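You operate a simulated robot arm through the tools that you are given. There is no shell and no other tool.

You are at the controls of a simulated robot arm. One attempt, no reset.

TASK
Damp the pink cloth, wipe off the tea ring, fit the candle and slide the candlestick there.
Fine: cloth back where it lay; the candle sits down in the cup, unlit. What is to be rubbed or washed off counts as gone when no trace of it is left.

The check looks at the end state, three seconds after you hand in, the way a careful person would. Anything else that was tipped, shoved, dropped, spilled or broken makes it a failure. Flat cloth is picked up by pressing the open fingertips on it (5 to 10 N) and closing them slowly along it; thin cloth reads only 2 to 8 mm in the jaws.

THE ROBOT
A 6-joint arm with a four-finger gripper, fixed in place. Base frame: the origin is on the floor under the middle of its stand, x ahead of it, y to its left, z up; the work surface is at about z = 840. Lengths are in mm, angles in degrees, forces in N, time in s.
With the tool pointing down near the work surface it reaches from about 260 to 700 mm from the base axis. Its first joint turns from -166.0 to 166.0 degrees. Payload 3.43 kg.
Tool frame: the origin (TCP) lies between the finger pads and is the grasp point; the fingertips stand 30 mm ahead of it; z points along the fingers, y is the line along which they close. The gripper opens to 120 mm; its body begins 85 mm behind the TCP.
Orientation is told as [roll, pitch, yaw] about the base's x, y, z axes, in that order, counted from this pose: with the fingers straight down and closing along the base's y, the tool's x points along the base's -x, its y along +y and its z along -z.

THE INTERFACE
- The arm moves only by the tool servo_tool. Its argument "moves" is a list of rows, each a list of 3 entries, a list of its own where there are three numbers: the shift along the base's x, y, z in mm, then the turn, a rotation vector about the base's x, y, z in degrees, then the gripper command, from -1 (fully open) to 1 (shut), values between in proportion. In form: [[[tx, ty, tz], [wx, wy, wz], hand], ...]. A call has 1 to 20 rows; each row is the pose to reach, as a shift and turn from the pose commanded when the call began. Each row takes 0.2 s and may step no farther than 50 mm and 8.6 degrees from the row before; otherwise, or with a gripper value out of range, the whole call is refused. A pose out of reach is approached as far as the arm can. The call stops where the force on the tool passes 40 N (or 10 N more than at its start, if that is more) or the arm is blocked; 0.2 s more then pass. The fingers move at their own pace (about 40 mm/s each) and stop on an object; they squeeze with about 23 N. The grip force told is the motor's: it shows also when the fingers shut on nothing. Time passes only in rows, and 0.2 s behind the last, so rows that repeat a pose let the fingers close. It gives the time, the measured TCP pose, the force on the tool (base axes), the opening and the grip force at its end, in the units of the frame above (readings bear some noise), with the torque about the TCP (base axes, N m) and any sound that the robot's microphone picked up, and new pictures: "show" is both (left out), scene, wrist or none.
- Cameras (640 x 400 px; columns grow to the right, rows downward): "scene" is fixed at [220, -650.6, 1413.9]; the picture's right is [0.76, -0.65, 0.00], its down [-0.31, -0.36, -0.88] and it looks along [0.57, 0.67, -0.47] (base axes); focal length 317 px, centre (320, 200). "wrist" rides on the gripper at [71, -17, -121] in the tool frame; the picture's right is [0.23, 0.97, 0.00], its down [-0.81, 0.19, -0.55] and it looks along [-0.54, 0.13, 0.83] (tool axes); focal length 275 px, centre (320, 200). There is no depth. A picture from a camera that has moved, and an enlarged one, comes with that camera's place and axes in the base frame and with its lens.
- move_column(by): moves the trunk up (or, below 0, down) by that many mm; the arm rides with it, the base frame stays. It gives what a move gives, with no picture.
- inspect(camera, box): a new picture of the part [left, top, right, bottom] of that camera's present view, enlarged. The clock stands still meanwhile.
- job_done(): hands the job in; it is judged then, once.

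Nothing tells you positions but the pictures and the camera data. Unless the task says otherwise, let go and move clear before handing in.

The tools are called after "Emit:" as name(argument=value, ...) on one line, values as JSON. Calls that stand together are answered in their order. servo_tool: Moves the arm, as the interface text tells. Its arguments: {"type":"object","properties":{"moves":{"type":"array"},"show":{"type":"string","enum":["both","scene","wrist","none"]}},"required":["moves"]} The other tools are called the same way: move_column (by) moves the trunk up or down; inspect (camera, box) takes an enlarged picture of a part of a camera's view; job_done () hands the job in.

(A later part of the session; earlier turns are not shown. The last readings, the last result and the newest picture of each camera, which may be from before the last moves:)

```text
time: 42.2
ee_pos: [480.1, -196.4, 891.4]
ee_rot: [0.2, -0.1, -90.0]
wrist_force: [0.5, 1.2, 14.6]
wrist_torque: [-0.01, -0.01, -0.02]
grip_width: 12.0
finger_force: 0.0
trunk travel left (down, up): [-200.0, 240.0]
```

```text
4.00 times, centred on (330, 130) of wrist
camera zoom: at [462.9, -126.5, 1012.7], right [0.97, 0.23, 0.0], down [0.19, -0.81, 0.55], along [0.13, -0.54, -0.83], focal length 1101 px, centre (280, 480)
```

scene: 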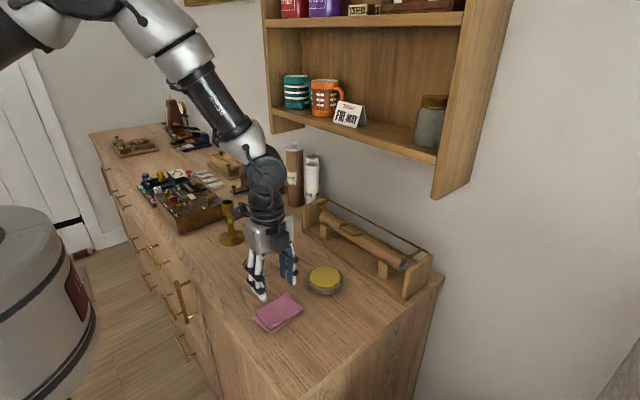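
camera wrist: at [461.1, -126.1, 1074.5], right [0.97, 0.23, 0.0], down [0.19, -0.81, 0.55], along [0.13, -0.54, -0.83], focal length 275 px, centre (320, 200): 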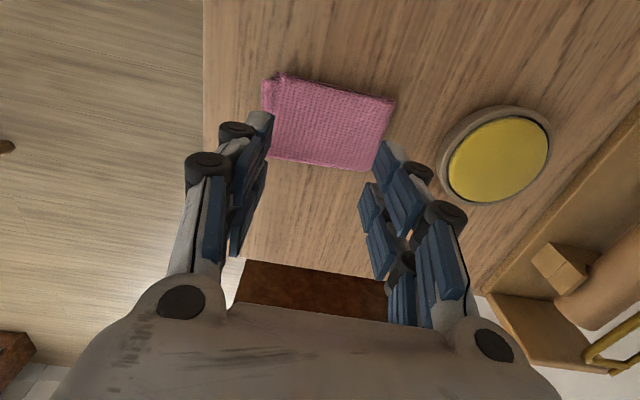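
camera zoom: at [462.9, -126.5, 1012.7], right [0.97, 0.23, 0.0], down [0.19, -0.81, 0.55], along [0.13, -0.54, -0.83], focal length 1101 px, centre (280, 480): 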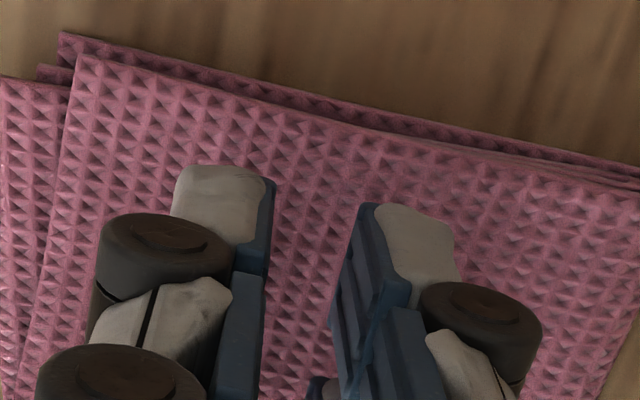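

Emit:
servo_tool(moves=[[[0, 0, 0.2], [0, 0, 0], 0.82], [[0, 0, 0.2], [0, 0, 0], 0.84], [[0, 0, 0.1], [0, 0, 0], 0.86], [[0, 0, 0], [0, 0, 0], 0.88]], show="none")

```text
time: 43.2
ee_pos: [480.2, -196.4, 891.7]
ee_rot: [-0.1, 0.1, -90.0]
wrist_force: [-1.2, -2.4, 9.2]
wrist_torque: [-0.12, 0.14, 0.0]
grip_width: 6.7
finger_force: 0.0
trunk travel left (down, up): [-200.0, 240.0]
```

Emit:
servo_tool(moves=[[[0, 0, -0.5], [0, 0, 0], 0.9], [[0, 0, -1], [0, 0, 0], 0.92]], show="none")

```text
time: 43.8
ee_pos: [479.7, -197.5, 891.2]
ee_rot: [0.1, 0.0, -90.0]
wrist_force: [0.0, 0.7, 2.6]
wrist_torque: [-0.01, -0.07, -0.02]
grip_width: 6.3
finger_force: 8.3
trunk travel left (down, up): [-200.0, 240.0]
```

Something resists at 6.3 mm with a gentle 8 N grip. I'll press down a bit more before squeezing harder.

Emit:
servo_tool(moves=[[[0, 0, -0.7], [0, 0, 0], 0.92], [[0, 0, -1.4], [0, 0, 0], 0.92]], show="none")

Emit:
inspect(camera="wrist", box=[260, 80, 400, 180])

```text
time: 44.4
ee_pos: [479.6, -196.5, 890.7]
ee_rot: [0.1, 0.0, -90.1]
wrist_force: [-1.9, 2.6, 14.2]
wrist_torque: [0.07, -0.02, -0.01]
grip_width: 5.9
finger_force: 22.5
trunk travel left (down, up): [-200.0, 240.0]
```

```text
4.00 times, centred on (330, 130) of wrist
camera zoom: at [462.4, -126.3, 1010.8], right [0.97, 0.23, 0.0], down [0.19, -0.81, 0.55], along [0.13, -0.54, -0.83], focal length 1101 px, centre (280, 480)
```

zoom: 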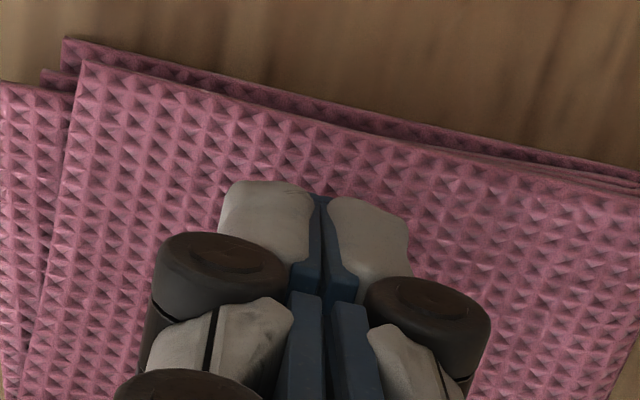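

Emit:
servo_tool(moves=[[[0, 0, 0], [0, 0, 0], 0.92], [[0, 0, 0], [0, 0, 0], 0.92]], show="none")

Emit:
inspect(camera="scene", box=[235, 260, 325, 340])

```text
time: 45.0
ee_pos: [479.8, -197.5, 889.8]
ee_rot: [0.0, 0.0, -89.9]
wrist_force: [0.1, 1.9, 16.9]
wrist_torque: [0.06, -0.19, 0.03]
grip_width: 5.9
finger_force: 22.9
trunk travel left (down, up): [-200.0, 240.0]
```

```text
5.00 times, centred on (280, 300) of scene
camera zoom: at [220.0, -650.6, 1413.9], right [0.76, -0.65, 0.0], down [-0.31, -0.36, -0.88], along [0.57, 0.67, -0.47], focal length 1583 px, centre (520, -300)
```

zoom: 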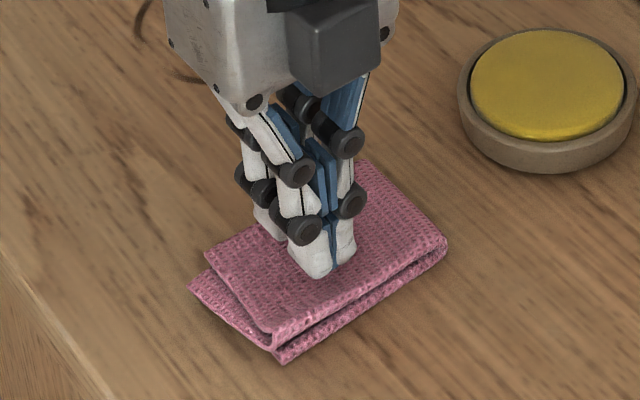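

The width holds at 5.9 mm under steady pressure. I'll lift slowly in small steps and watch the width.

Emit:
servo_tool(moves=[[[0, 0, 0.5], [0, 0, 0], 0.95], [[0, 0, 1], [0, 0, 0], 1]], show="none")

```text
time: 45.6
ee_pos: [480.6, -197.5, 890.1]
ee_rot: [0.1, 0.0, -90.0]
wrist_force: [1.4, -1.6, 10.3]
wrist_torque: [-0.03, -0.04, -0.03]
grip_width: 6.0
finger_force: 23.1
trunk travel left (down, up): [-200.0, 240.0]
```

Emit:
servo_tool(moves=[[[0, 0, 0.5], [0, 0, 0], 1], [[0, 0, 1], [0, 0, 0], 1]], show="none")

```text
time: 46.2
ee_pos: [478.3, -197.9, 890.9]
ee_rot: [-0.2, 0.1, -90.0]
wrist_force: [-0.3, -0.5, 0.5]
wrist_torque: [-0.01, 0.02, -0.03]
grip_width: 0.1
finger_force: 23.4
trunk travel left (down, up): [-200.0, 240.0]
```

The width only reads 6 mm while the closed tips press on the cloth, so nothing is really held. I'll calibrate how the fingers look at 6 mm and at 0 mm in free air.

Emit:
servo_tool(moves=[[[0, 0, 10], [0, 0, 0], 0.9], [[0, 0, 25], [0, 0, 0], 0.9], [[0, 0, 25], [0, 0, 0], 0.9], [[0, 0, 25], [0, 0, 0], 0.9]], show="none")

Emit:
inspect(camera="wrist", box=[260, 80, 400, 180])

Emit:
inspect(camera="scene", box=[235, 240, 325, 340])

```text
time: 47.2
ee_pos: [481.0, -196.9, 916.3]
ee_rot: [-0.1, 0.1, -90.0]
wrist_force: [-0.5, -0.9, 0.3]
wrist_torque: [-0.01, -0.02, -0.01]
grip_width: 6.1
finger_force: 0.0
trunk travel left (down, up): [-200.0, 240.0]
```

```text
4.00 times, centred on (330, 130) of wrist
camera zoom: at [463.7, -125.9, 1037.6], right [0.97, 0.23, 0.0], down [0.19, -0.81, 0.55], along [0.13, -0.54, -0.83], focal length 1101 px, centre (280, 480)
```

zoom: 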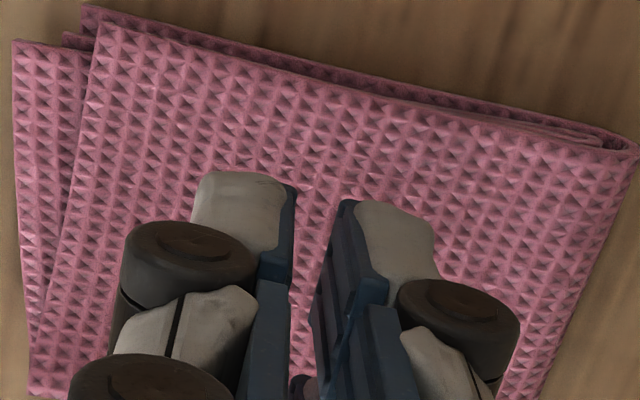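

```text
4.00 times, centred on (280, 290) of scene
camera zoom: at [220.0, -650.6, 1413.9], right [0.76, -0.65, 0.0], down [-0.31, -0.36, -0.88], along [0.57, 0.67, -0.47], focal length 1266 px, centre (480, -160)
```

zoom: 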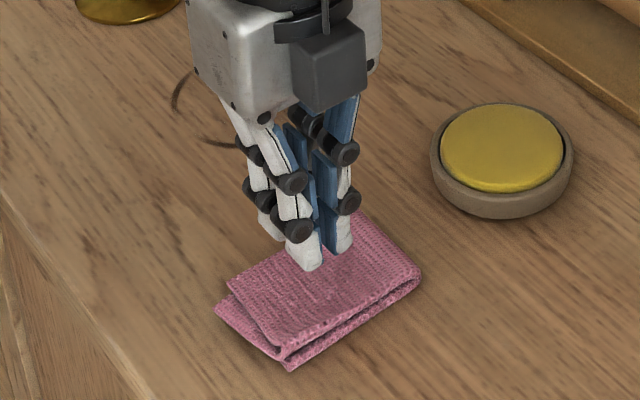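

Emit:
servo_tool(moves=[[[0, 0, 0], [0, 0, 0], 1], [[0, 0, 0], [0, 0, 0], 1], [[0, 0, 0], [0, 0, 0], 1]], show="none")

Emit:
inspect(camera="wrist", box=[260, 80, 400, 180])

Emit:
inspect(camera="scene", box=[235, 240, 325, 340])

```text
time: 48.0
ee_pos: [481.0, -197.1, 917.5]
ee_rot: [0.0, 0.0, -90.0]
wrist_force: [0.2, 1.0, -0.1]
wrist_torque: [0.0, 0.0, -0.01]
grip_width: 0.0
finger_force: 22.6
trunk travel left (down, up): [-200.0, 240.0]
```

```text
4.00 times, centred on (330, 130) of wrist
camera zoom: at [463.8, -125.9, 1037.5], right [0.97, 0.23, 0.0], down [0.19, -0.81, 0.55], along [0.13, -0.54, -0.83], focal length 1101 px, centre (280, 480)
```

zoom: 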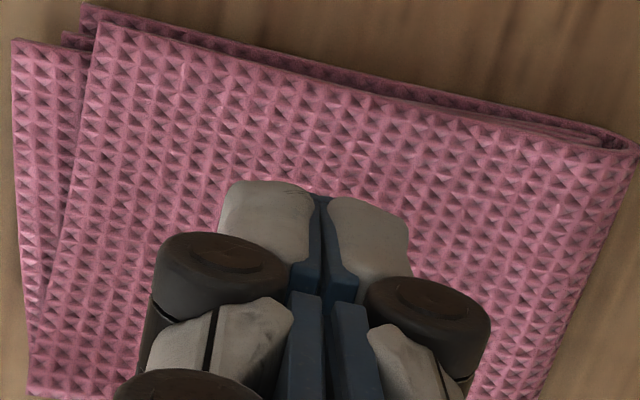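

```text
4.00 times, centred on (280, 290) of scene
camera zoom: at [220.0, -650.6, 1413.9], right [0.76, -0.65, 0.0], down [-0.31, -0.36, -0.88], along [0.57, 0.67, -0.47], focal length 1266 px, centre (480, -160)
```

zoom: 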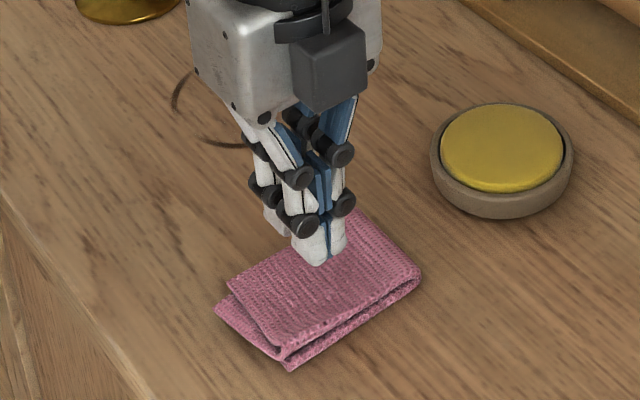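

At "6 mm on cloth" the fingers look fully shut, so a pinch was registered but lost as the pressure vanished. I'll do one strictly controlled stroke: 6–9 N throughout, slower, with extra follow-down at closure. First I go to contact.

Emit:
servo_tool(moves=[[[4, 0, 0], [0, 0, 0], 0.5], [[4, 0, -10], [0, 0, 0], 0.15], [[4, 0, -18], [0, 0, 0], 0.15], [[4, 0, -22], [0, 0, 0], 0.15], [[4, 0, -23.2], [0, 0, 0], 0.15], [[4, 0, -23.2], [0, 0, 0], 0.15]], show="none")

```text
time: 49.4
ee_pos: [483.8, -196.9, 892.9]
ee_rot: [-0.1, 0.0, -90.0]
wrist_force: [0.4, -0.9, 3.9]
wrist_torque: [0.0, 0.07, 0.0]
grip_width: 51.1
finger_force: 0.2
trunk travel left (down, up): [-200.0, 240.0]
```

Emit:
servo_tool(moves=[[[0, 0, -0.4], [0, 0, 0], 0.15], [[0, 0, -0.4], [0, 0, 0], 0.17], [[0, 0, -0.3], [0, 0, 0], 0.19]], show="none")

```text
time: 50.2
ee_pos: [484.0, -196.2, 892.9]
ee_rot: [0.1, 0.0, -90.0]
wrist_force: [0.5, 1.2, 8.9]
wrist_torque: [0.0, 0.09, -0.08]
grip_width: 49.3
finger_force: 0.7
trunk travel left (down, up): [-200.0, 240.0]
```

Emit:
servo_tool(moves=[[[0, 0, 0.1], [0, 0, 0], 0.21], [[0, 0, 0.2], [0, 0, 0], 0.23], [[0, 0, 0.3], [0, 0, 0], 0.25]], show="none")

```text
time: 51.0
ee_pos: [485.4, -197.4, 893.0]
ee_rot: [0.0, 0.0, -90.1]
wrist_force: [-0.6, -1.3, 8.6]
wrist_torque: [-0.09, 0.08, -0.02]
grip_width: 45.1
finger_force: 0.1
trunk travel left (down, up): [-200.0, 240.0]
```

Emit:
servo_tool(moves=[[[0, 0, 0.1], [0, 0, 0], 0.27], [[0, 0, 0.2], [0, 0, 0], 0.29], [[0, 0, 0.3], [0, 0, 0], 0.31]], show="none")

```text
time: 51.8
ee_pos: [483.5, -196.6, 893.5]
ee_rot: [0.0, 0.0, -89.9]
wrist_force: [-0.7, 1.8, 5.6]
wrist_torque: [0.07, -0.01, -0.05]
grip_width: 41.2
finger_force: 0.0
trunk travel left (down, up): [-200.0, 240.0]
```

Emit:
servo_tool(moves=[[[0, 0, -0.1], [0, 0, 0], 0.33], [[0, 0, -0.1], [0, 0, 0], 0.35], [[0, 0, -0.1], [0, 0, 0], 0.37]], show="none")

```text
time: 52.6
ee_pos: [484.0, -196.6, 893.6]
ee_rot: [0.0, 0.0, -90.0]
wrist_force: [0.0, 0.7, 7.0]
wrist_torque: [0.0, 0.12, 0.0]
grip_width: 38.7
finger_force: 0.7
trunk travel left (down, up): [-200.0, 240.0]
```

Emit:
servo_tool(moves=[[[0, 0, 0.1], [0, 0, 0], 0.39], [[0, 0, 0.1], [0, 0, 0], 0.41], [[0, 0, 0.1], [0, 0, 0], 0.43]], show="none")

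```text
time: 53.4
ee_pos: [485.3, -196.3, 893.4]
ee_rot: [0.2, 0.0, -90.0]
wrist_force: [-1.2, 0.6, 9.0]
wrist_torque: [0.05, 0.09, -0.03]
grip_width: 35.3
finger_force: 0.7
trunk travel left (down, up): [-200.0, 240.0]
```

Emit:
servo_tool(moves=[[[0, 0, 0.1], [0, 0, 0], 0.45], [[0, 0, 0.1], [0, 0, 0], 0.47], [[0, 0, 0], [0, 0, 0], 0.49]], show="none")

```text
time: 54.2
ee_pos: [484.8, -198.2, 893.8]
ee_rot: [0.2, 0.1, -90.0]
wrist_force: [-0.5, -0.9, 8.9]
wrist_torque: [-0.01, 0.03, 0.01]
grip_width: 30.2
finger_force: 0.2
trunk travel left (down, up): [-200.0, 240.0]
```

Emit:
servo_tool(moves=[[[0, 0, 0], [0, 0, 0], 0.51], [[0, 0, -0.1], [0, 0, 0], 0.53], [[0, 0, -0.1], [0, 0, 0], 0.55]], show="none")

Emit:
inspect(camera="wrist", box=[230, 60, 410, 180])

```text
time: 55.0
ee_pos: [483.3, -196.9, 892.8]
ee_rot: [0.2, 0.0, -90.0]
wrist_force: [0.1, -0.4, 9.8]
wrist_torque: [-0.02, -0.02, -0.01]
grip_width: 26.8
finger_force: 0.0
trunk travel left (down, up): [-200.0, 240.0]
```

```text
3.33 times, centred on (320, 120) of wrist
camera zoom: at [466.4, -126.0, 1014.0], right [0.97, 0.23, 0.0], down [0.19, -0.81, 0.55], along [0.13, -0.54, -0.83], focal length 918 px, centre (320, 467)
```

zoom: 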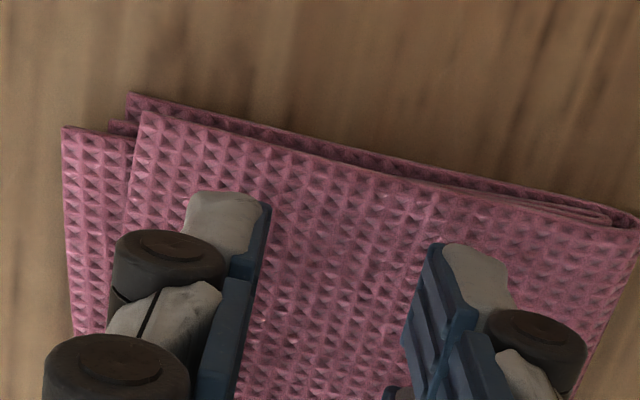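

There's now a faint bulge in the weave between the fingers. I'll continue slowly at the same pressure.

Emit:
servo_tool(moves=[[[0, 0, 0.1], [0, 0, 0], 0.57], [[0, 0, 0.1], [0, 0, 0], 0.59], [[0, 0, 0], [0, 0, 0], 0.61]], show="none")

```text
time: 55.8
ee_pos: [485.0, -196.1, 893.1]
ee_rot: [0.0, 0.1, -90.0]
wrist_force: [-1.0, 0.7, 8.6]
wrist_torque: [-0.03, 0.04, 0.0]
grip_width: 24.1
finger_force: 0.5
trunk travel left (down, up): [-200.0, 240.0]
```

Emit:
servo_tool(moves=[[[0, 0, 0], [0, 0, 0], 0.63], [[0, 0, -0.1], [0, 0, 0], 0.65], [[0, 0, -0.2], [0, 0, 0], 0.67]], show="none")

```text
time: 56.6
ee_pos: [483.7, -197.4, 892.6]
ee_rot: [0.0, -0.1, -90.0]
wrist_force: [-1.6, -0.6, 6.8]
wrist_torque: [0.0, 0.08, -0.01]
grip_width: 19.0
finger_force: 0.0
trunk travel left (down, up): [-200.0, 240.0]
```

Emit:
servo_tool(moves=[[[0, 0, -0.2], [0, 0, 0], 0.69], [[0, 0, -0.3], [0, 0, 0], 0.71], [[0, 0, -0.4], [0, 0, 0], 0.73]], show="none")

Emit:
inspect(camera="wrist", box=[230, 60, 410, 180])

```text
time: 57.4
ee_pos: [483.4, -197.3, 892.6]
ee_rot: [0.0, 0.0, -89.9]
wrist_force: [-2.3, 0.5, 1.9]
wrist_torque: [-0.03, 0.03, 0.0]
grip_width: 15.7
finger_force: 0.0
trunk travel left (down, up): [-200.0, 240.0]
```

```text
3.33 times, centred on (320, 120) of wrist
camera zoom: at [466.9, -126.4, 1013.6], right [0.97, 0.23, 0.0], down [0.19, -0.81, 0.55], along [0.13, -0.54, -0.83], focal length 918 px, centre (320, 467)
```

zoom: 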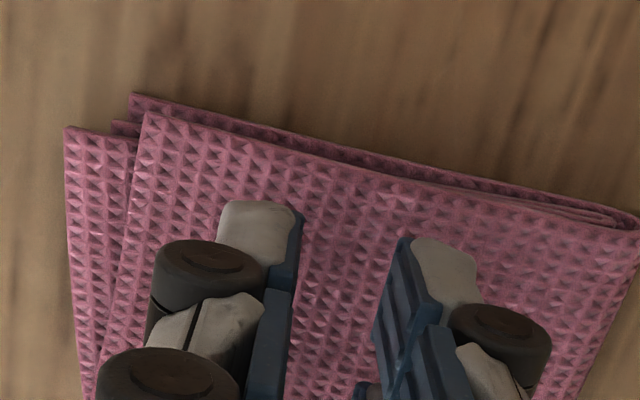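

Emit:
servo_tool(moves=[[[0, 0, -0.4], [0, 0, 0], 0.73], [[0, 0, -0.7], [0, 0, 0], 0.73]], show="none")

```text
time: 58.0
ee_pos: [485.0, -198.1, 893.4]
ee_rot: [0.1, 0.0, -90.0]
wrist_force: [-0.6, 0.8, 5.2]
wrist_torque: [-0.01, -0.02, 0.02]
grip_width: 16.0
finger_force: 0.0
trunk travel left (down, up): [-200.0, 240.0]
```

Emit:
servo_tool(moves=[[[0, 0, -0.3], [0, 0, 0], 0.75], [[0, 0, -0.5], [0, 0, 0], 0.77], [[0, 0, -0.6], [0, 0, 0], 0.79]], show="none")

```text
time: 58.8
ee_pos: [484.9, -197.4, 893.1]
ee_rot: [0.1, 0.0, -90.0]
wrist_force: [-0.8, -1.1, 13.2]
wrist_torque: [-0.03, 0.05, 0.01]
grip_width: 13.2
finger_force: 0.1
trunk travel left (down, up): [-200.0, 240.0]
```

Emit:
servo_tool(moves=[[[0, 0, 0.4], [0, 0, 0], 0.8], [[0, 0, 0.4], [0, 0, 0], 0.82], [[0, 0, 0.3], [0, 0, 0], 0.84]], show="none")

```text
time: 59.6
ee_pos: [484.0, -196.5, 891.2]
ee_rot: [-0.1, 0.0, -90.0]
wrist_force: [1.8, 1.0, 9.4]
wrist_torque: [-0.02, -0.07, -0.01]
grip_width: 9.9
finger_force: 0.5
trunk travel left (down, up): [-200.0, 240.0]
```

Emit:
servo_tool(moves=[[[0, 0, -0.1], [0, 0, 0], 0.86], [[0, 0, -0.2], [0, 0, 0], 0.88]], show="none")

Emit:
inspect(camera="wrist", box=[230, 60, 410, 180])

```text
time: 60.2
ee_pos: [483.4, -196.5, 891.7]
ee_rot: [0.1, 0.0, -90.0]
wrist_force: [-0.4, -0.5, 8.4]
wrist_torque: [0.0, 0.04, 0.0]
grip_width: 7.0
finger_force: 0.1
trunk travel left (down, up): [-200.0, 240.0]
```

```text
3.33 times, centred on (320, 120) of wrist
camera zoom: at [465.9, -126.2, 1012.4], right [0.97, 0.23, 0.0], down [0.19, -0.81, 0.55], along [0.13, -0.54, -0.83], focal length 918 px, centre (320, 467)
```

zoom: 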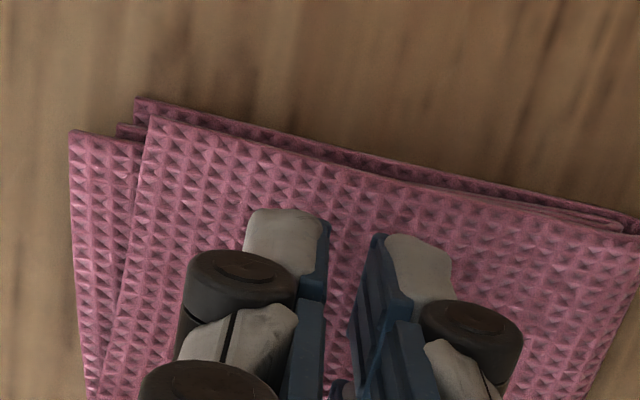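

Emit:
servo_tool(moves=[[[0, 0, -0.2], [0, 0, 0], 0.9], [[0, 0, -0.8], [0, 0, 0], 0.93], [[0, 0, -1.4], [0, 0, 0], 0.96], [[0, 0, -1.6], [0, 0, 0], 1]], show="none")

Emit:
inspect(camera="wrist", box=[230, 60, 410, 180])

```text
time: 61.2
ee_pos: [484.5, -196.1, 889.2]
ee_rot: [0.1, 0.0, -90.0]
wrist_force: [-1.9, -1.2, 7.7]
wrist_torque: [0.02, 0.0, 0.01]
grip_width: 6.1
finger_force: 22.8
trunk travel left (down, up): [-200.0, 240.0]
```

```text
3.33 times, centred on (320, 120) of wrist
camera zoom: at [466.6, -125.6, 1011.1], right [0.97, 0.23, 0.0], down [0.19, -0.81, 0.55], along [0.13, -0.54, -0.83], focal length 918 px, centre (320, 467)
```

zoom: 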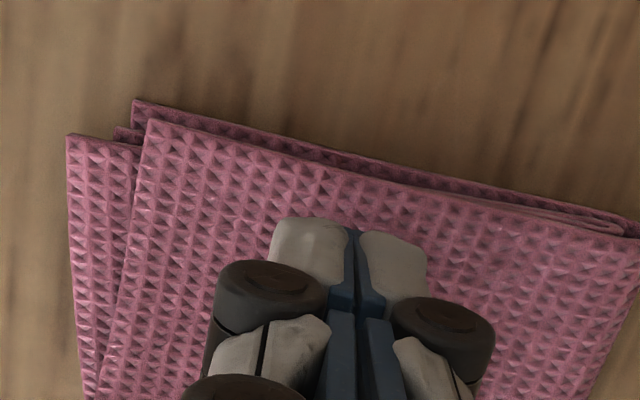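

The reading is 6.1 mm and 22.8 N with 7.7 N still pressing. I'll hold a second and lift gently.

Emit:
servo_tool(moves=[[[0, 0, 0], [0, 0, 0], 1], [[0, 0, 0], [0, 0, 0], 1], [[0, 0, 0], [0, 0, 0], 1], [[0, 0, 0], [0, 0, 0], 1]], show="none")

Emit:
servo_tool(moves=[[[0, 0, 0.5], [0, 0, 0], 1], [[0, 0, 1], [0, 0, 0], 1], [[0, 0, 2], [0, 0, 0], 1], [[0, 0, 4], [0, 0, 0], 1]], show="wrist")

```text
time: 62.2
ee_pos: [483.9, -197.2, 890.5]
ee_rot: [0.1, -0.1, -90.0]
wrist_force: [-1.4, -0.9, 7.2]
wrist_torque: [-0.03, 0.07, -0.02]
grip_width: 6.0
finger_force: 22.6
trunk travel left (down, up): [-200.0, 240.0]
```

```text
time: 63.2
ee_pos: [484.9, -197.2, 893.8]
ee_rot: [0.0, -0.1, -90.1]
wrist_force: [-0.7, -0.3, 0.2]
wrist_torque: [0.01, 0.01, -0.01]
grip_width: 0.0
finger_force: 22.8
trunk travel left (down, up): [-200.0, 240.0]
camera wrist: at [466.6, -125.7, 1014.8], right [0.97, 0.23, 0.0], down [0.19, -0.81, 0.55], along [0.13, -0.54, -0.83], focal length 275 px, centre (320, 200)
```

wrist: 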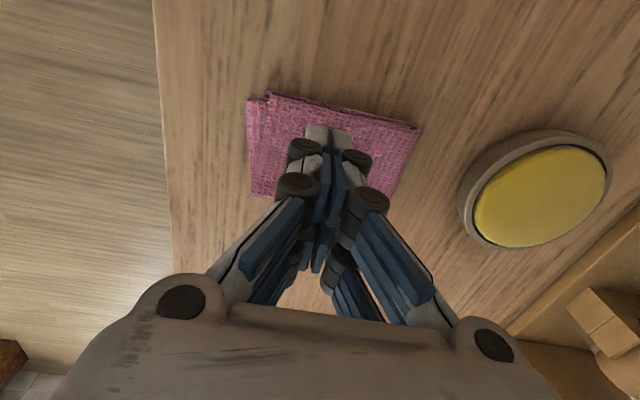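

The grip was lost again; the pinch on this thick folded stack is too shallow. I'll touch the bare table nearby with shut fingers to learn how thick the cloth stack really is.

Emit:
servo_tool(moves=[[[0, 0, 15], [0, 0, 0], 1], [[0, 30, 20], [0, 0, 0], 1], [[0, 60, 20], [0, 0, 0], 1], [[0, 82, 20], [0, 0, 0], 1], [[0, 82, 5], [0, 0, 0], 1], [[0, 82, -4], [0, 0, 0], 1], [[0, 82, -7], [0, 0, 0], 1]], show="scene")

```text
time: 64.8
ee_pos: [485.0, -115.4, 886.7]
ee_rot: [0.0, 0.1, -90.0]
wrist_force: [0.2, 0.3, -0.5]
wrist_torque: [-0.01, -0.01, 0.01]
grip_width: 0.0
finger_force: 23.4
trunk travel left (down, up): [-200.0, 240.0]
```

scene: 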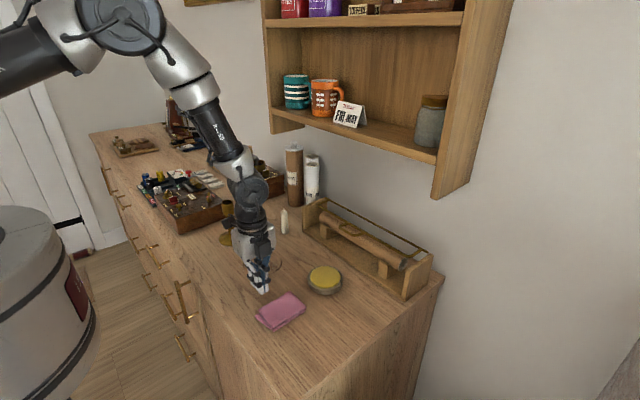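

Emit:
servo_tool(moves=[[[0, 0, -2], [0, 0, 0], 1], [[0, 0, -4], [0, 0, 0], 1], [[0, 0, -6], [0, 0, 0], 1], [[0, 0, -8], [0, 0, 0], 1]], show="none")

```text
time: 65.8
ee_pos: [482.8, -115.5, 879.1]
ee_rot: [0.0, 0.1, -90.0]
wrist_force: [-0.1, -0.2, -0.4]
wrist_torque: [-0.01, -0.01, 0.01]
grip_width: 0.0
finger_force: 22.9
trunk travel left (down, up): [-200.0, 240.0]
```

Emit:
servo_tool(moves=[[[0, 0, -1.5], [0, 0, 0], 1], [[0, 0, -3], [0, 0, 0], 1], [[0, 0, -4.5], [0, 0, 0], 1]], show="none")

```text
time: 66.6
ee_pos: [484.0, -116.3, 873.5]
ee_rot: [0.1, -0.1, -90.0]
wrist_force: [0.4, 0.3, -0.2]
wrist_torque: [-0.01, 0.01, -0.04]
grip_width: 0.1
finger_force: 23.2
trunk travel left (down, up): [-200.0, 240.0]
```

Emit:
servo_tool(moves=[[[0, 0, -1], [0, 0, 0], 1], [[0, 0, -2], [0, 0, 0], 1], [[0, 0, -3], [0, 0, 0], 1]], show="none")

Emit:
inspect(camera="scene", box=[215, 240, 315, 330])

```text
time: 67.4
ee_pos: [484.1, -115.4, 869.9]
ee_rot: [-0.1, 0.1, -90.0]
wrist_force: [-0.6, -0.5, 0.2]
wrist_torque: [0.01, -0.02, -0.02]
grip_width: 0.1
finger_force: 23.2
trunk travel left (down, up): [-200.0, 240.0]
```

```text
4.44 times, centred on (265, 285) of scene
camera zoom: at [220.0, -650.6, 1413.9], right [0.76, -0.65, 0.0], down [-0.31, -0.36, -0.88], along [0.57, 0.67, -0.47], focal length 1407 px, centre (564, -178)
```

zoom: 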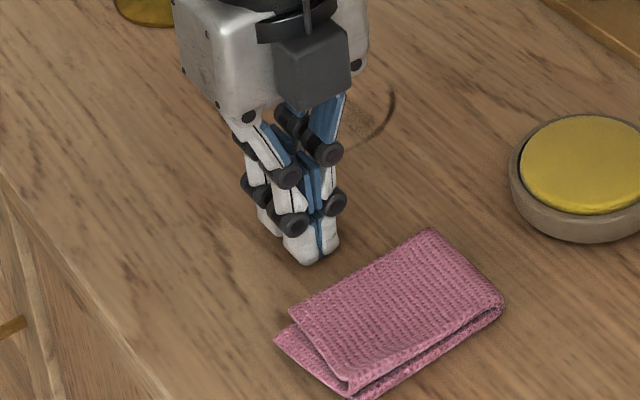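

Emit:
servo_tool(moves=[[[0, 0, -0.7], [0, 0, 0], 1], [[0, 0, -1.4], [0, 0, 0], 1], [[0, 0, -2], [0, 0, 0], 1]], show="none")

```text
time: 68.2
ee_pos: [484.3, -115.0, 868.6]
ee_rot: [0.0, 0.0, -90.0]
wrist_force: [0.6, 0.4, 0.3]
wrist_torque: [0.0, 0.01, 0.0]
grip_width: 0.2
finger_force: 22.8
trunk travel left (down, up): [-200.0, 240.0]
```

Emit:
servo_tool(moves=[[[0, 0, -0.7], [0, 0, 0], 1], [[0, 0, -1.4], [0, 0, 0], 1], [[0, 0, -2], [0, 0, 0], 1]], show="none")

```text
time: 69.0
ee_pos: [484.9, -114.7, 866.1]
ee_rot: [-0.1, -0.1, -90.0]
wrist_force: [-0.5, 0.5, 0.6]
wrist_torque: [0.0, 0.03, 0.0]
grip_width: 0.0
finger_force: 23.0
trunk travel left (down, up): [-200.0, 240.0]
```

Emit:
servo_tool(moves=[[[0, 0, -0.7], [0, 0, 0], 1], [[0, 0, -1.4], [0, 0, 0], 1], [[0, 0, -2], [0, 0, 0], 1]], show="none")

```text
time: 69.8
ee_pos: [484.3, -115.6, 866.8]
ee_rot: [0.2, 0.1, -90.0]
wrist_force: [-0.9, -1.3, 16.1]
wrist_torque: [0.03, 0.07, 0.02]
grip_width: 0.1
finger_force: 33.2
trunk travel left (down, up): [-200.0, 240.0]
```

The bare table is reached at TCP ≈ 865.5, against ≈ 890 on the cloth, so the stack is about 24 mm thick (four layers). In the last stroke a bulge began to form but collapsed when the pressure dipped, so I'll redo it with a steadier ~9–10 N from a wider opening.

Emit:
servo_tool(moves=[[[0, 0, 20], [0, 0, 0], 1], [[0, -30, 50], [0, 0, 0], 0.5], [[0, -60, 55], [0, 0, 0], 0], [[2, -82, 50], [0, 0, 0], 0], [[2, -82, 40], [0, 0, 0], 0], [[2, -82, 33], [0, 0, 0], 0], [[2, -82, 30], [0, 0, 0], 0]])

```text
time: 71.4
ee_pos: [486.9, -197.9, 894.9]
ee_rot: [0.1, 0.0, -89.9]
wrist_force: [0.1, -0.2, -0.7]
wrist_torque: [-0.03, 0.02, -0.03]
grip_width: 59.9
finger_force: 0.1
trunk travel left (down, up): [-200.0, 240.0]
camera wrist: at [469.6, -127.1, 1015.2], right [0.97, 0.23, 0.0], down [0.19, -0.81, 0.55], along [0.13, -0.54, -0.83], focal length 275 px, centre (320, 200)
```

scene: 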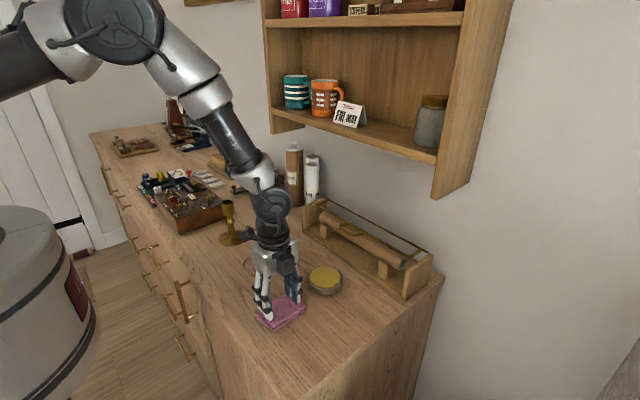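
wrist: 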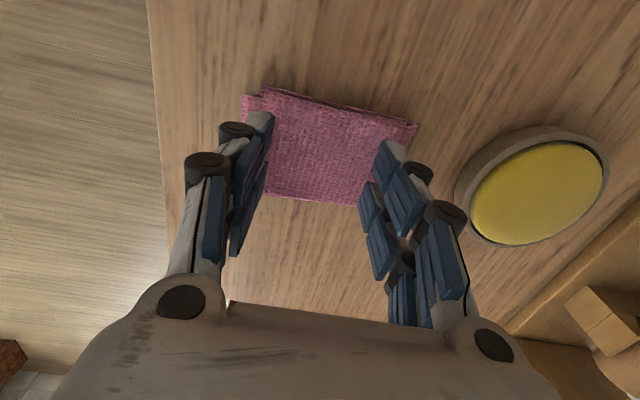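

Emit:
servo_tool(moves=[[[0, 0, -1], [0, 0, 0], 0], [[0, 0, -2], [0, 0, 0], 0], [[0, 0, -2.6], [0, 0, 0], 0]], show="none")

```text
time: 72.2
ee_pos: [487.1, -197.3, 892.5]
ee_rot: [0.0, 0.0, -89.9]
wrist_force: [-0.5, 0.0, 1.3]
wrist_torque: [-0.02, 0.02, 0.02]
grip_width: 59.9
finger_force: 0.2
trunk travel left (down, up): [-200.0, 240.0]
```

Emit:
servo_tool(moves=[[[0, 0, -0.6], [0, 0, 0], 0], [[0, 0, -1.2], [0, 0, 0], 0]], show="none")

```text
time: 72.8
ee_pos: [487.4, -197.0, 891.9]
ee_rot: [0.2, 0.0, -90.1]
wrist_force: [-0.4, -1.5, 9.4]
wrist_torque: [-0.06, 0.1, 0.0]
grip_width: 59.9
finger_force: 0.2
trunk travel left (down, up): [-200.0, 240.0]
```

Emit:
servo_tool(moves=[[[0, 0, 0], [0, 0, 0], 0.03], [[0, 0, 0.1], [0, 0, 0], 0.06], [[0, 0, 0.2], [0, 0, 0], 0.09]], show="none")

```text
time: 73.6
ee_pos: [486.4, -195.8, 891.8]
ee_rot: [0.1, 0.0, -90.0]
wrist_force: [-1.3, -0.7, 12.2]
wrist_torque: [-0.01, 0.0, -0.05]
grip_width: 54.9
finger_force: 0.2
trunk travel left (down, up): [-200.0, 240.0]
```

Emit:
servo_tool(moves=[[[0, 0, 0.3], [0, 0, 0], 0.12], [[0, 0, 0.5], [0, 0, 0], 0.15], [[0, 0, 0.6], [0, 0, 0], 0.18]], show="none")

```text
time: 74.4
ee_pos: [485.6, -195.4, 891.5]
ee_rot: [0.1, 0.0, -90.1]
wrist_force: [-0.2, -0.2, 14.7]
wrist_torque: [0.03, 0.02, -0.02]
grip_width: 49.7
finger_force: 0.1
trunk travel left (down, up): [-200.0, 240.0]
```

Emit:
servo_tool(moves=[[[0, 0, 0.8], [0, 0, 0], 0.2], [[0, 0, 1.0], [0, 0, 0], 0.22], [[0, 0, 1.1], [0, 0, 0], 0.24]], show="none")

Emit:
inspect(camera="wrist", box=[230, 60, 410, 180])

```text
time: 75.2
ee_pos: [487.0, -196.4, 892.9]
ee_rot: [-0.2, 0.0, -90.0]
wrist_force: [-0.5, -0.5, 5.0]
wrist_torque: [0.01, 0.03, -0.03]
grip_width: 45.7
finger_force: 0.3
trunk travel left (down, up): [-200.0, 240.0]
```

```text
3.33 times, centred on (320, 120) of wrist
camera zoom: at [468.3, -125.8, 1014.2], right [0.97, 0.23, 0.0], down [0.19, -0.81, 0.55], along [0.13, -0.54, -0.83], focal length 918 px, centre (320, 467)
```

zoom: 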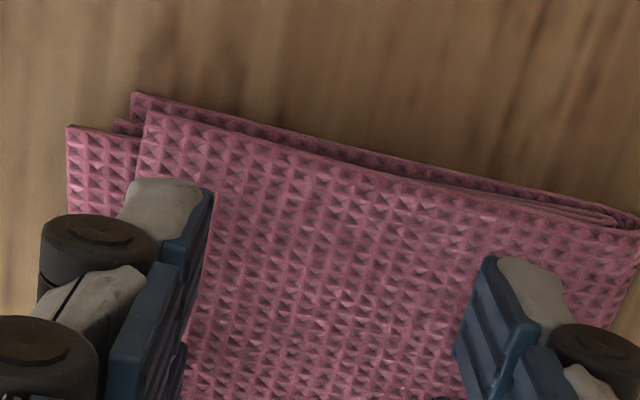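

Emit:
servo_tool(moves=[[[0, 0, -0.3], [0, 0, 0], 0.26], [[0, 0, -0.3], [0, 0, 0], 0.28], [[0, 0, -0.2], [0, 0, 0], 0.3]], show="none")

```text
time: 76.0
ee_pos: [485.5, -195.8, 893.7]
ee_rot: [0.0, 0.0, -89.9]
wrist_force: [-0.9, -0.1, 3.1]
wrist_torque: [0.01, 0.05, 0.01]
grip_width: 42.6
finger_force: 0.1
trunk travel left (down, up): [-200.0, 240.0]
```

Emit:
servo_tool(moves=[[[0, 0, -0.4], [0, 0, 0], 0.31], [[0, 0, -0.7], [0, 0, 0], 0.32]], show="none")

```text
time: 76.6
ee_pos: [488.1, -197.5, 893.3]
ee_rot: [0.1, 0.0, -90.0]
wrist_force: [-1.1, 1.7, 9.2]
wrist_torque: [0.12, 0.07, -0.03]
grip_width: 41.8
finger_force: 0.3
trunk travel left (down, up): [-200.0, 240.0]
```

Emit:
servo_tool(moves=[[[0, 0, 0.1], [0, 0, 0], 0.34], [[0, 0, 0.2], [0, 0, 0], 0.36], [[0, 0, 0.3], [0, 0, 0], 0.38]], show="none")

```text
time: 77.4
ee_pos: [486.3, -196.5, 892.3]
ee_rot: [0.1, 0.1, -90.0]
wrist_force: [-0.5, -1.4, 9.2]
wrist_torque: [-0.09, 0.03, -0.04]
grip_width: 37.7
finger_force: 0.3
trunk travel left (down, up): [-200.0, 240.0]
```

Emit:
servo_tool(moves=[[[0, 0, 0.1], [0, 0, 0], 0.4], [[0, 0, 0.1], [0, 0, 0], 0.42], [[0, 0, 0.1], [0, 0, 0], 0.44]], show="none")

Emit:
inspect(camera="wrist", box=[230, 60, 410, 180])

```text
time: 78.2
ee_pos: [486.0, -197.3, 892.8]
ee_rot: [0.1, 0.0, -90.0]
wrist_force: [-0.9, -0.9, 11.7]
wrist_torque: [-0.04, 0.06, 0.02]
grip_width: 34.3
finger_force: 0.8
trunk travel left (down, up): [-200.0, 240.0]
```

```text
3.33 times, centred on (320, 120) of wrist
camera zoom: at [468.5, -125.8, 1014.1], right [0.97, 0.23, 0.0], down [0.19, -0.81, 0.55], along [0.13, -0.54, -0.83], focal length 918 px, centre (320, 467)
```

zoom: 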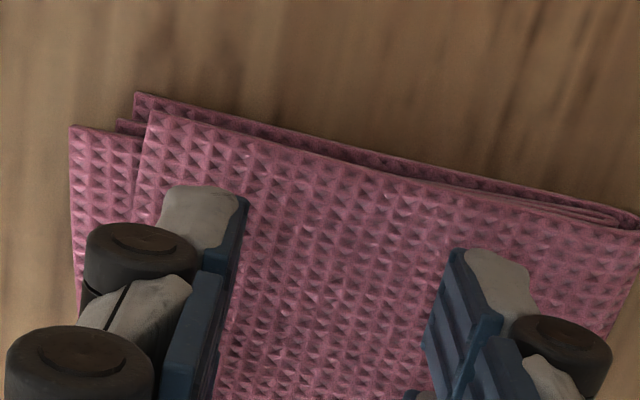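

The fingers are sliding without dragging the weave. I'll try a firmer press (~18–20 N) over the rest of this stroke to see whether the top layer starts to move.

Emit:
servo_tool(moves=[[[0, 0, -0.8], [0, 0, 0], 0.44], [[0, 0, -0.8], [0, 0, 0], 0.47], [[0, 0, -0.8], [0, 0, 0], 0.5], [[0, 0, -0.9], [0, 0, 0], 0.53], [[0, 0, -1.0], [0, 0, 0], 0.56]], show="none")

Emit:
inspect(camera="wrist", box=[230, 60, 410, 180])

```text
time: 79.4
ee_pos: [485.8, -197.1, 892.9]
ee_rot: [0.2, 0.0, -89.9]
wrist_force: [-1.9, -0.6, 24.8]
wrist_torque: [-0.09, 0.33, 0.01]
grip_width: 25.3
finger_force: 0.0
trunk travel left (down, up): [-200.0, 240.0]
```

```text
3.33 times, centred on (320, 120) of wrist
camera zoom: at [468.4, -125.9, 1013.4], right [0.97, 0.23, 0.0], down [0.19, -0.81, 0.55], along [0.13, -0.54, -0.83], focal length 918 px, centre (320, 467)
```

zoom: 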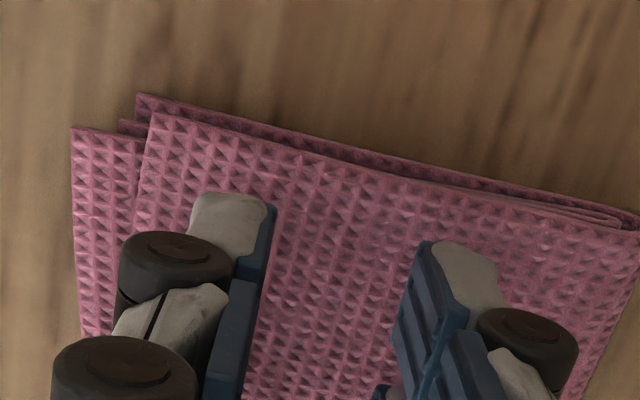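

Even at 25 N the layer doesn't drag, so top pinching won't work on this stack. I'll try taking the folded cloth by its two long sides instead: turn back to yaw 0, straddle it along y with the tips near the table, and close slowly.

Emit:
servo_tool(moves=[[[0, 0, 10], [0, 0, 0], 0.3], [[0, 0, 30], [0, 0, 8], 0], [[0, 0, 50], [0, 0, 16], -0.3], [[0, 0, 60], [0, 0, 24], -0.4], [[0, 0, 60], [0, 0, 32], -0.4], [[0, 0, 60], [0, 0, 40], -0.4], [[0, 0, 60], [0, 0, 48], -0.4], [[0, 0, 60], [0, 0, 56], -0.4], [[0, 0, 60], [0, 0, 64], -0.4], [[0, 0, 60], [0, 0, 72], -0.4], [[0, 0, 60], [0, 0, 80], -0.4], [[0, 0, 60], [0, 0, 88], -0.4], [[0, 0, 60], [0, 0, 90], -0.4], [[0, 0, 60], [0, 0, 90], -0.4]])

```text
time: 82.4
ee_pos: [486.4, -198.0, 952.8]
ee_rot: [0.0, 0.0, 0.2]
wrist_force: [0.6, -0.1, -1.2]
wrist_torque: [-0.01, -0.03, 0.02]
grip_width: 84.2
finger_force: 0.0
trunk travel left (down, up): [-200.0, 240.0]
camera wrist: at [415.1, -215.0, 1073.0], right [-0.23, 0.97, 0.0], down [0.81, 0.19, 0.55], along [0.54, 0.13, -0.83], focal length 275 px, centre (320, 200)
```

scene: 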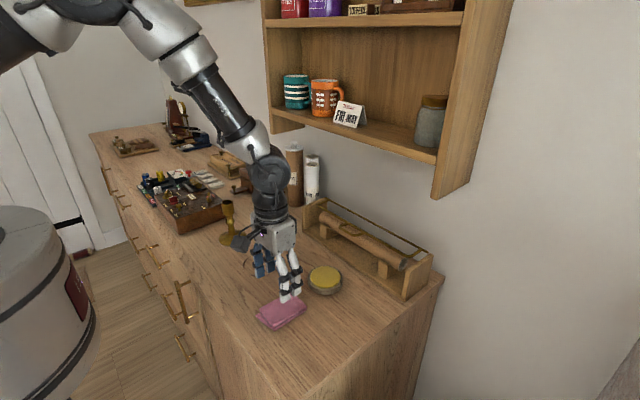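
wrist: 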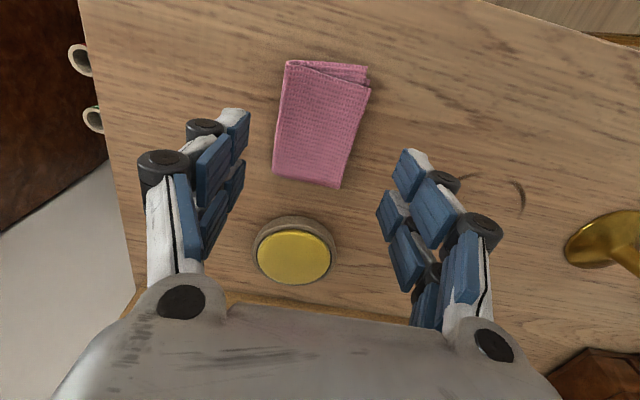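

The cloth has crept to about (494, −198), roughly 64 mm wide in y. I'll lower the open fingers on both sides of it until the tips are just above the table.

Emit:
servo_tool(moves=[[[7, 0, -20], [0, 0, 0], -0.4], [[7, 0, -40], [0, 0, 0], -0.4], [[7, 0, -60], [0, 0, 0], -0.4], [[7, 0, -75], [0, 0, 0], -0.4], [[7, 0, -82], [0, 0, 0], -0.4], [[7, 0, -82], [0, 0, 0], -0.4]])

```text
time: 83.8
ee_pos: [493.3, -196.1, 871.5]
ee_rot: [0.0, 0.1, 0.0]
wrist_force: [0.3, 0.5, 0.0]
wrist_torque: [0.02, 0.02, 0.02]
grip_width: 84.0
finger_force: 0.0
trunk travel left (down, up): [-200.0, 240.0]
camera wrist: at [421.5, -214.4, 991.4], right [-0.23, 0.97, 0.0], down [0.81, 0.19, 0.55], along [0.54, 0.13, -0.83], focal length 275 px, centre (320, 200)
```

scene: 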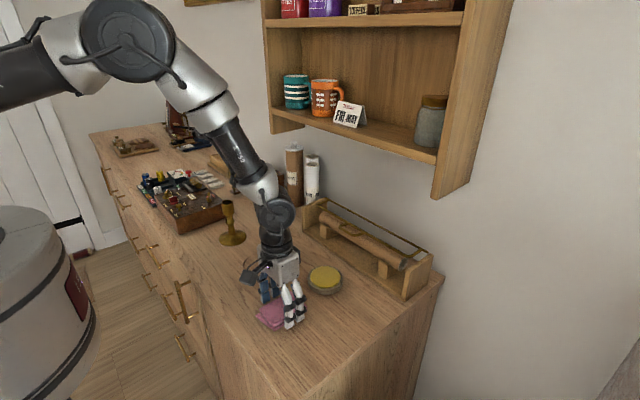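
wrist: 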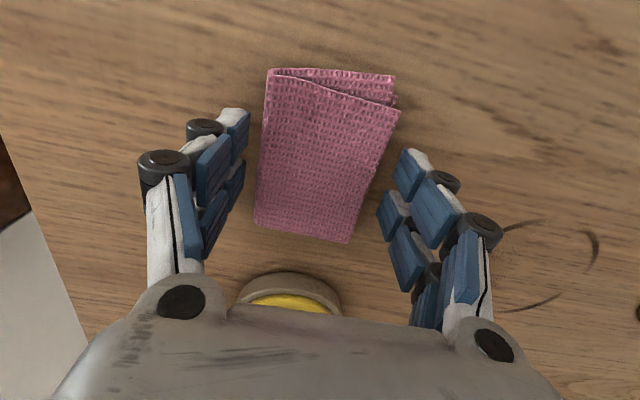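

Emit:
servo_tool(moves=[[[0, 0, -1.5], [0, 0, 0], -0.3], [[0, 0, -1.5], [0, 0, 0], -0.25], [[0, 0, -1.5], [0, 0, 0], -0.2], [[0, 0, -1.5], [0, 0, 0], -0.15], [[0, 0, -1.5], [0, 0, 0], -0.1], [[0, 0, -1.5], [0, 0, 0], -0.07]], show="wrist")

```text
time: 85.2
ee_pos: [494.2, -197.5, 869.4]
ee_rot: [0.0, 0.0, 0.1]
wrist_force: [-0.6, -1.7, 0.3]
wrist_torque: [-0.02, -0.01, -0.01]
grip_width: 65.2
finger_force: 7.0
trunk travel left (down, up): [-200.0, 240.0]
camera wrist: at [421.8, -214.1, 989.9], right [-0.23, 0.97, 0.0], down [0.81, 0.19, 0.55], along [0.54, 0.13, -0.83], focal length 275 px, centre (320, 200)
```

wrist: 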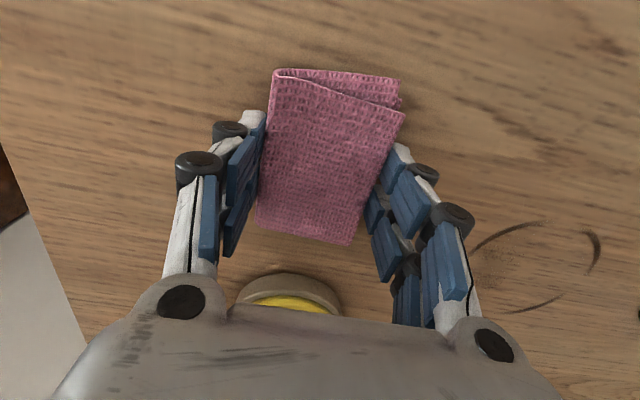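

The sides now carry 7 N at 65 mm. I'll squeeze a little more and see whether the cloth holds as a block or bunches.

Emit:
servo_tool(moves=[[[0, 0, 0], [0, 0, 0], -0.04], [[0, 0, 0], [0, 0, 0], -0.01], [[0, 0, 0], [0, 0, 0], 0.02], [[0, 0, 0], [0, 0, 0], 0.04]], show="wrist")

Emit:
inspect(camera="scene", box=[235, 260, 325, 340])

```text
time: 86.2
ee_pos: [493.9, -195.7, 869.0]
ee_rot: [0.0, 0.0, 0.1]
wrist_force: [0.6, -0.2, 1.4]
wrist_torque: [0.01, 0.0, -0.03]
grip_width: 64.3
finger_force: 23.1
trunk travel left (down, up): [-200.0, 240.0]
camera wrist: at [421.7, -214.1, 989.9], right [-0.23, 0.97, 0.0], down [0.81, 0.19, 0.55], along [0.54, 0.13, -0.83], focal length 275 px, centre (320, 200)
```

wrist: 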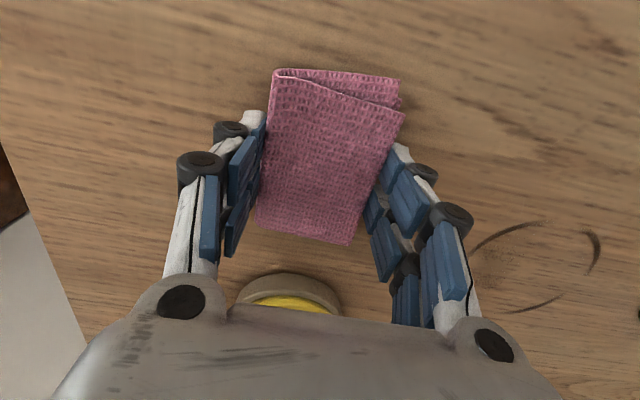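

```text
5.00 times, centred on (280, 300) of scene
camera zoom: at [220.0, -650.6, 1413.9], right [0.76, -0.65, 0.0], down [-0.31, -0.36, -0.88], along [0.57, 0.67, -0.47], focal length 1583 px, centre (520, -300)
```

zoom: 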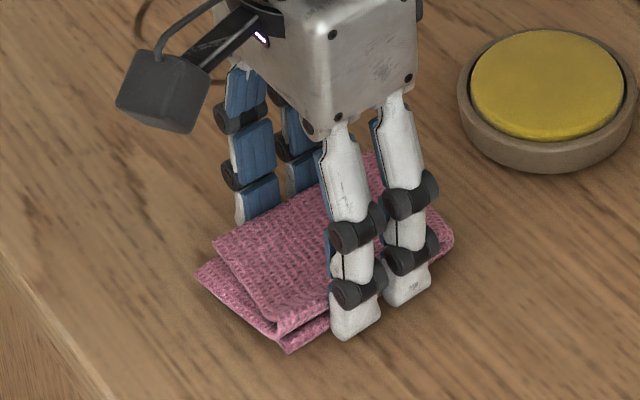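

It holds as a firm block at 64 mm under 23 N. I'll lift it slightly and check that it comes along.

Emit:
servo_tool(moves=[[[0, 0, 2], [0, 0, 0], 0.1], [[0, 0, 6], [0, 0, 0], 0.1], [[0, 0, 12], [0, 0, 0], 0.1], [[0, 0, 20], [0, 0, 0], 0.1], [[0, 0, 20], [0, 0, 0], 0.1]])

Emit:
inspect(camera="scene", box=[235, 260, 325, 340])

```text
time: 87.4
ee_pos: [493.7, -197.1, 889.4]
ee_rot: [0.0, -0.1, -0.1]
wrist_force: [-0.2, 0.0, 0.0]
wrist_torque: [-0.02, 0.02, -0.01]
grip_width: 64.6
finger_force: 22.7
trunk travel left (down, up): [-200.0, 240.0]
camera wrist: at [421.5, -214.9, 1009.6], right [-0.23, 0.97, 0.0], down [0.81, 0.19, 0.55], along [0.54, 0.13, -0.83], focal length 275 px, centre (320, 200)
```

scene: 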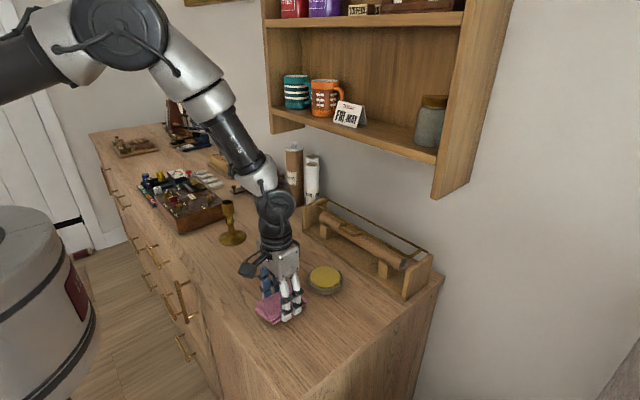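
wrist: 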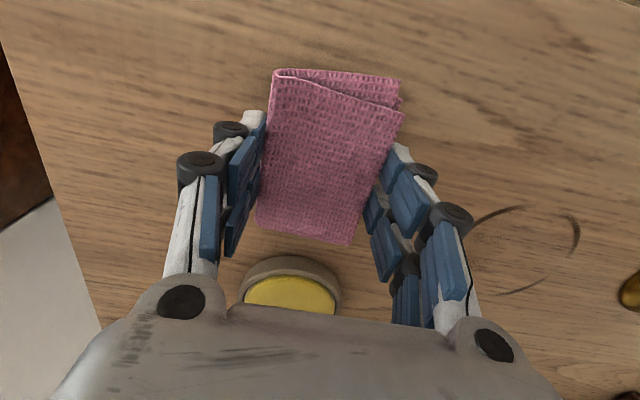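

```text
5.00 times, centred on (280, 300) of scene
camera zoom: at [220.0, -650.6, 1413.9], right [0.76, -0.65, 0.0], down [-0.31, -0.36, -0.88], along [0.57, 0.67, -0.47], focal length 1583 px, centre (520, -300)
```

zoom: 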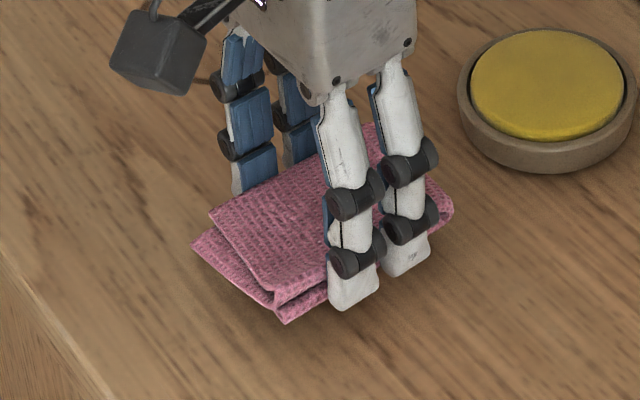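

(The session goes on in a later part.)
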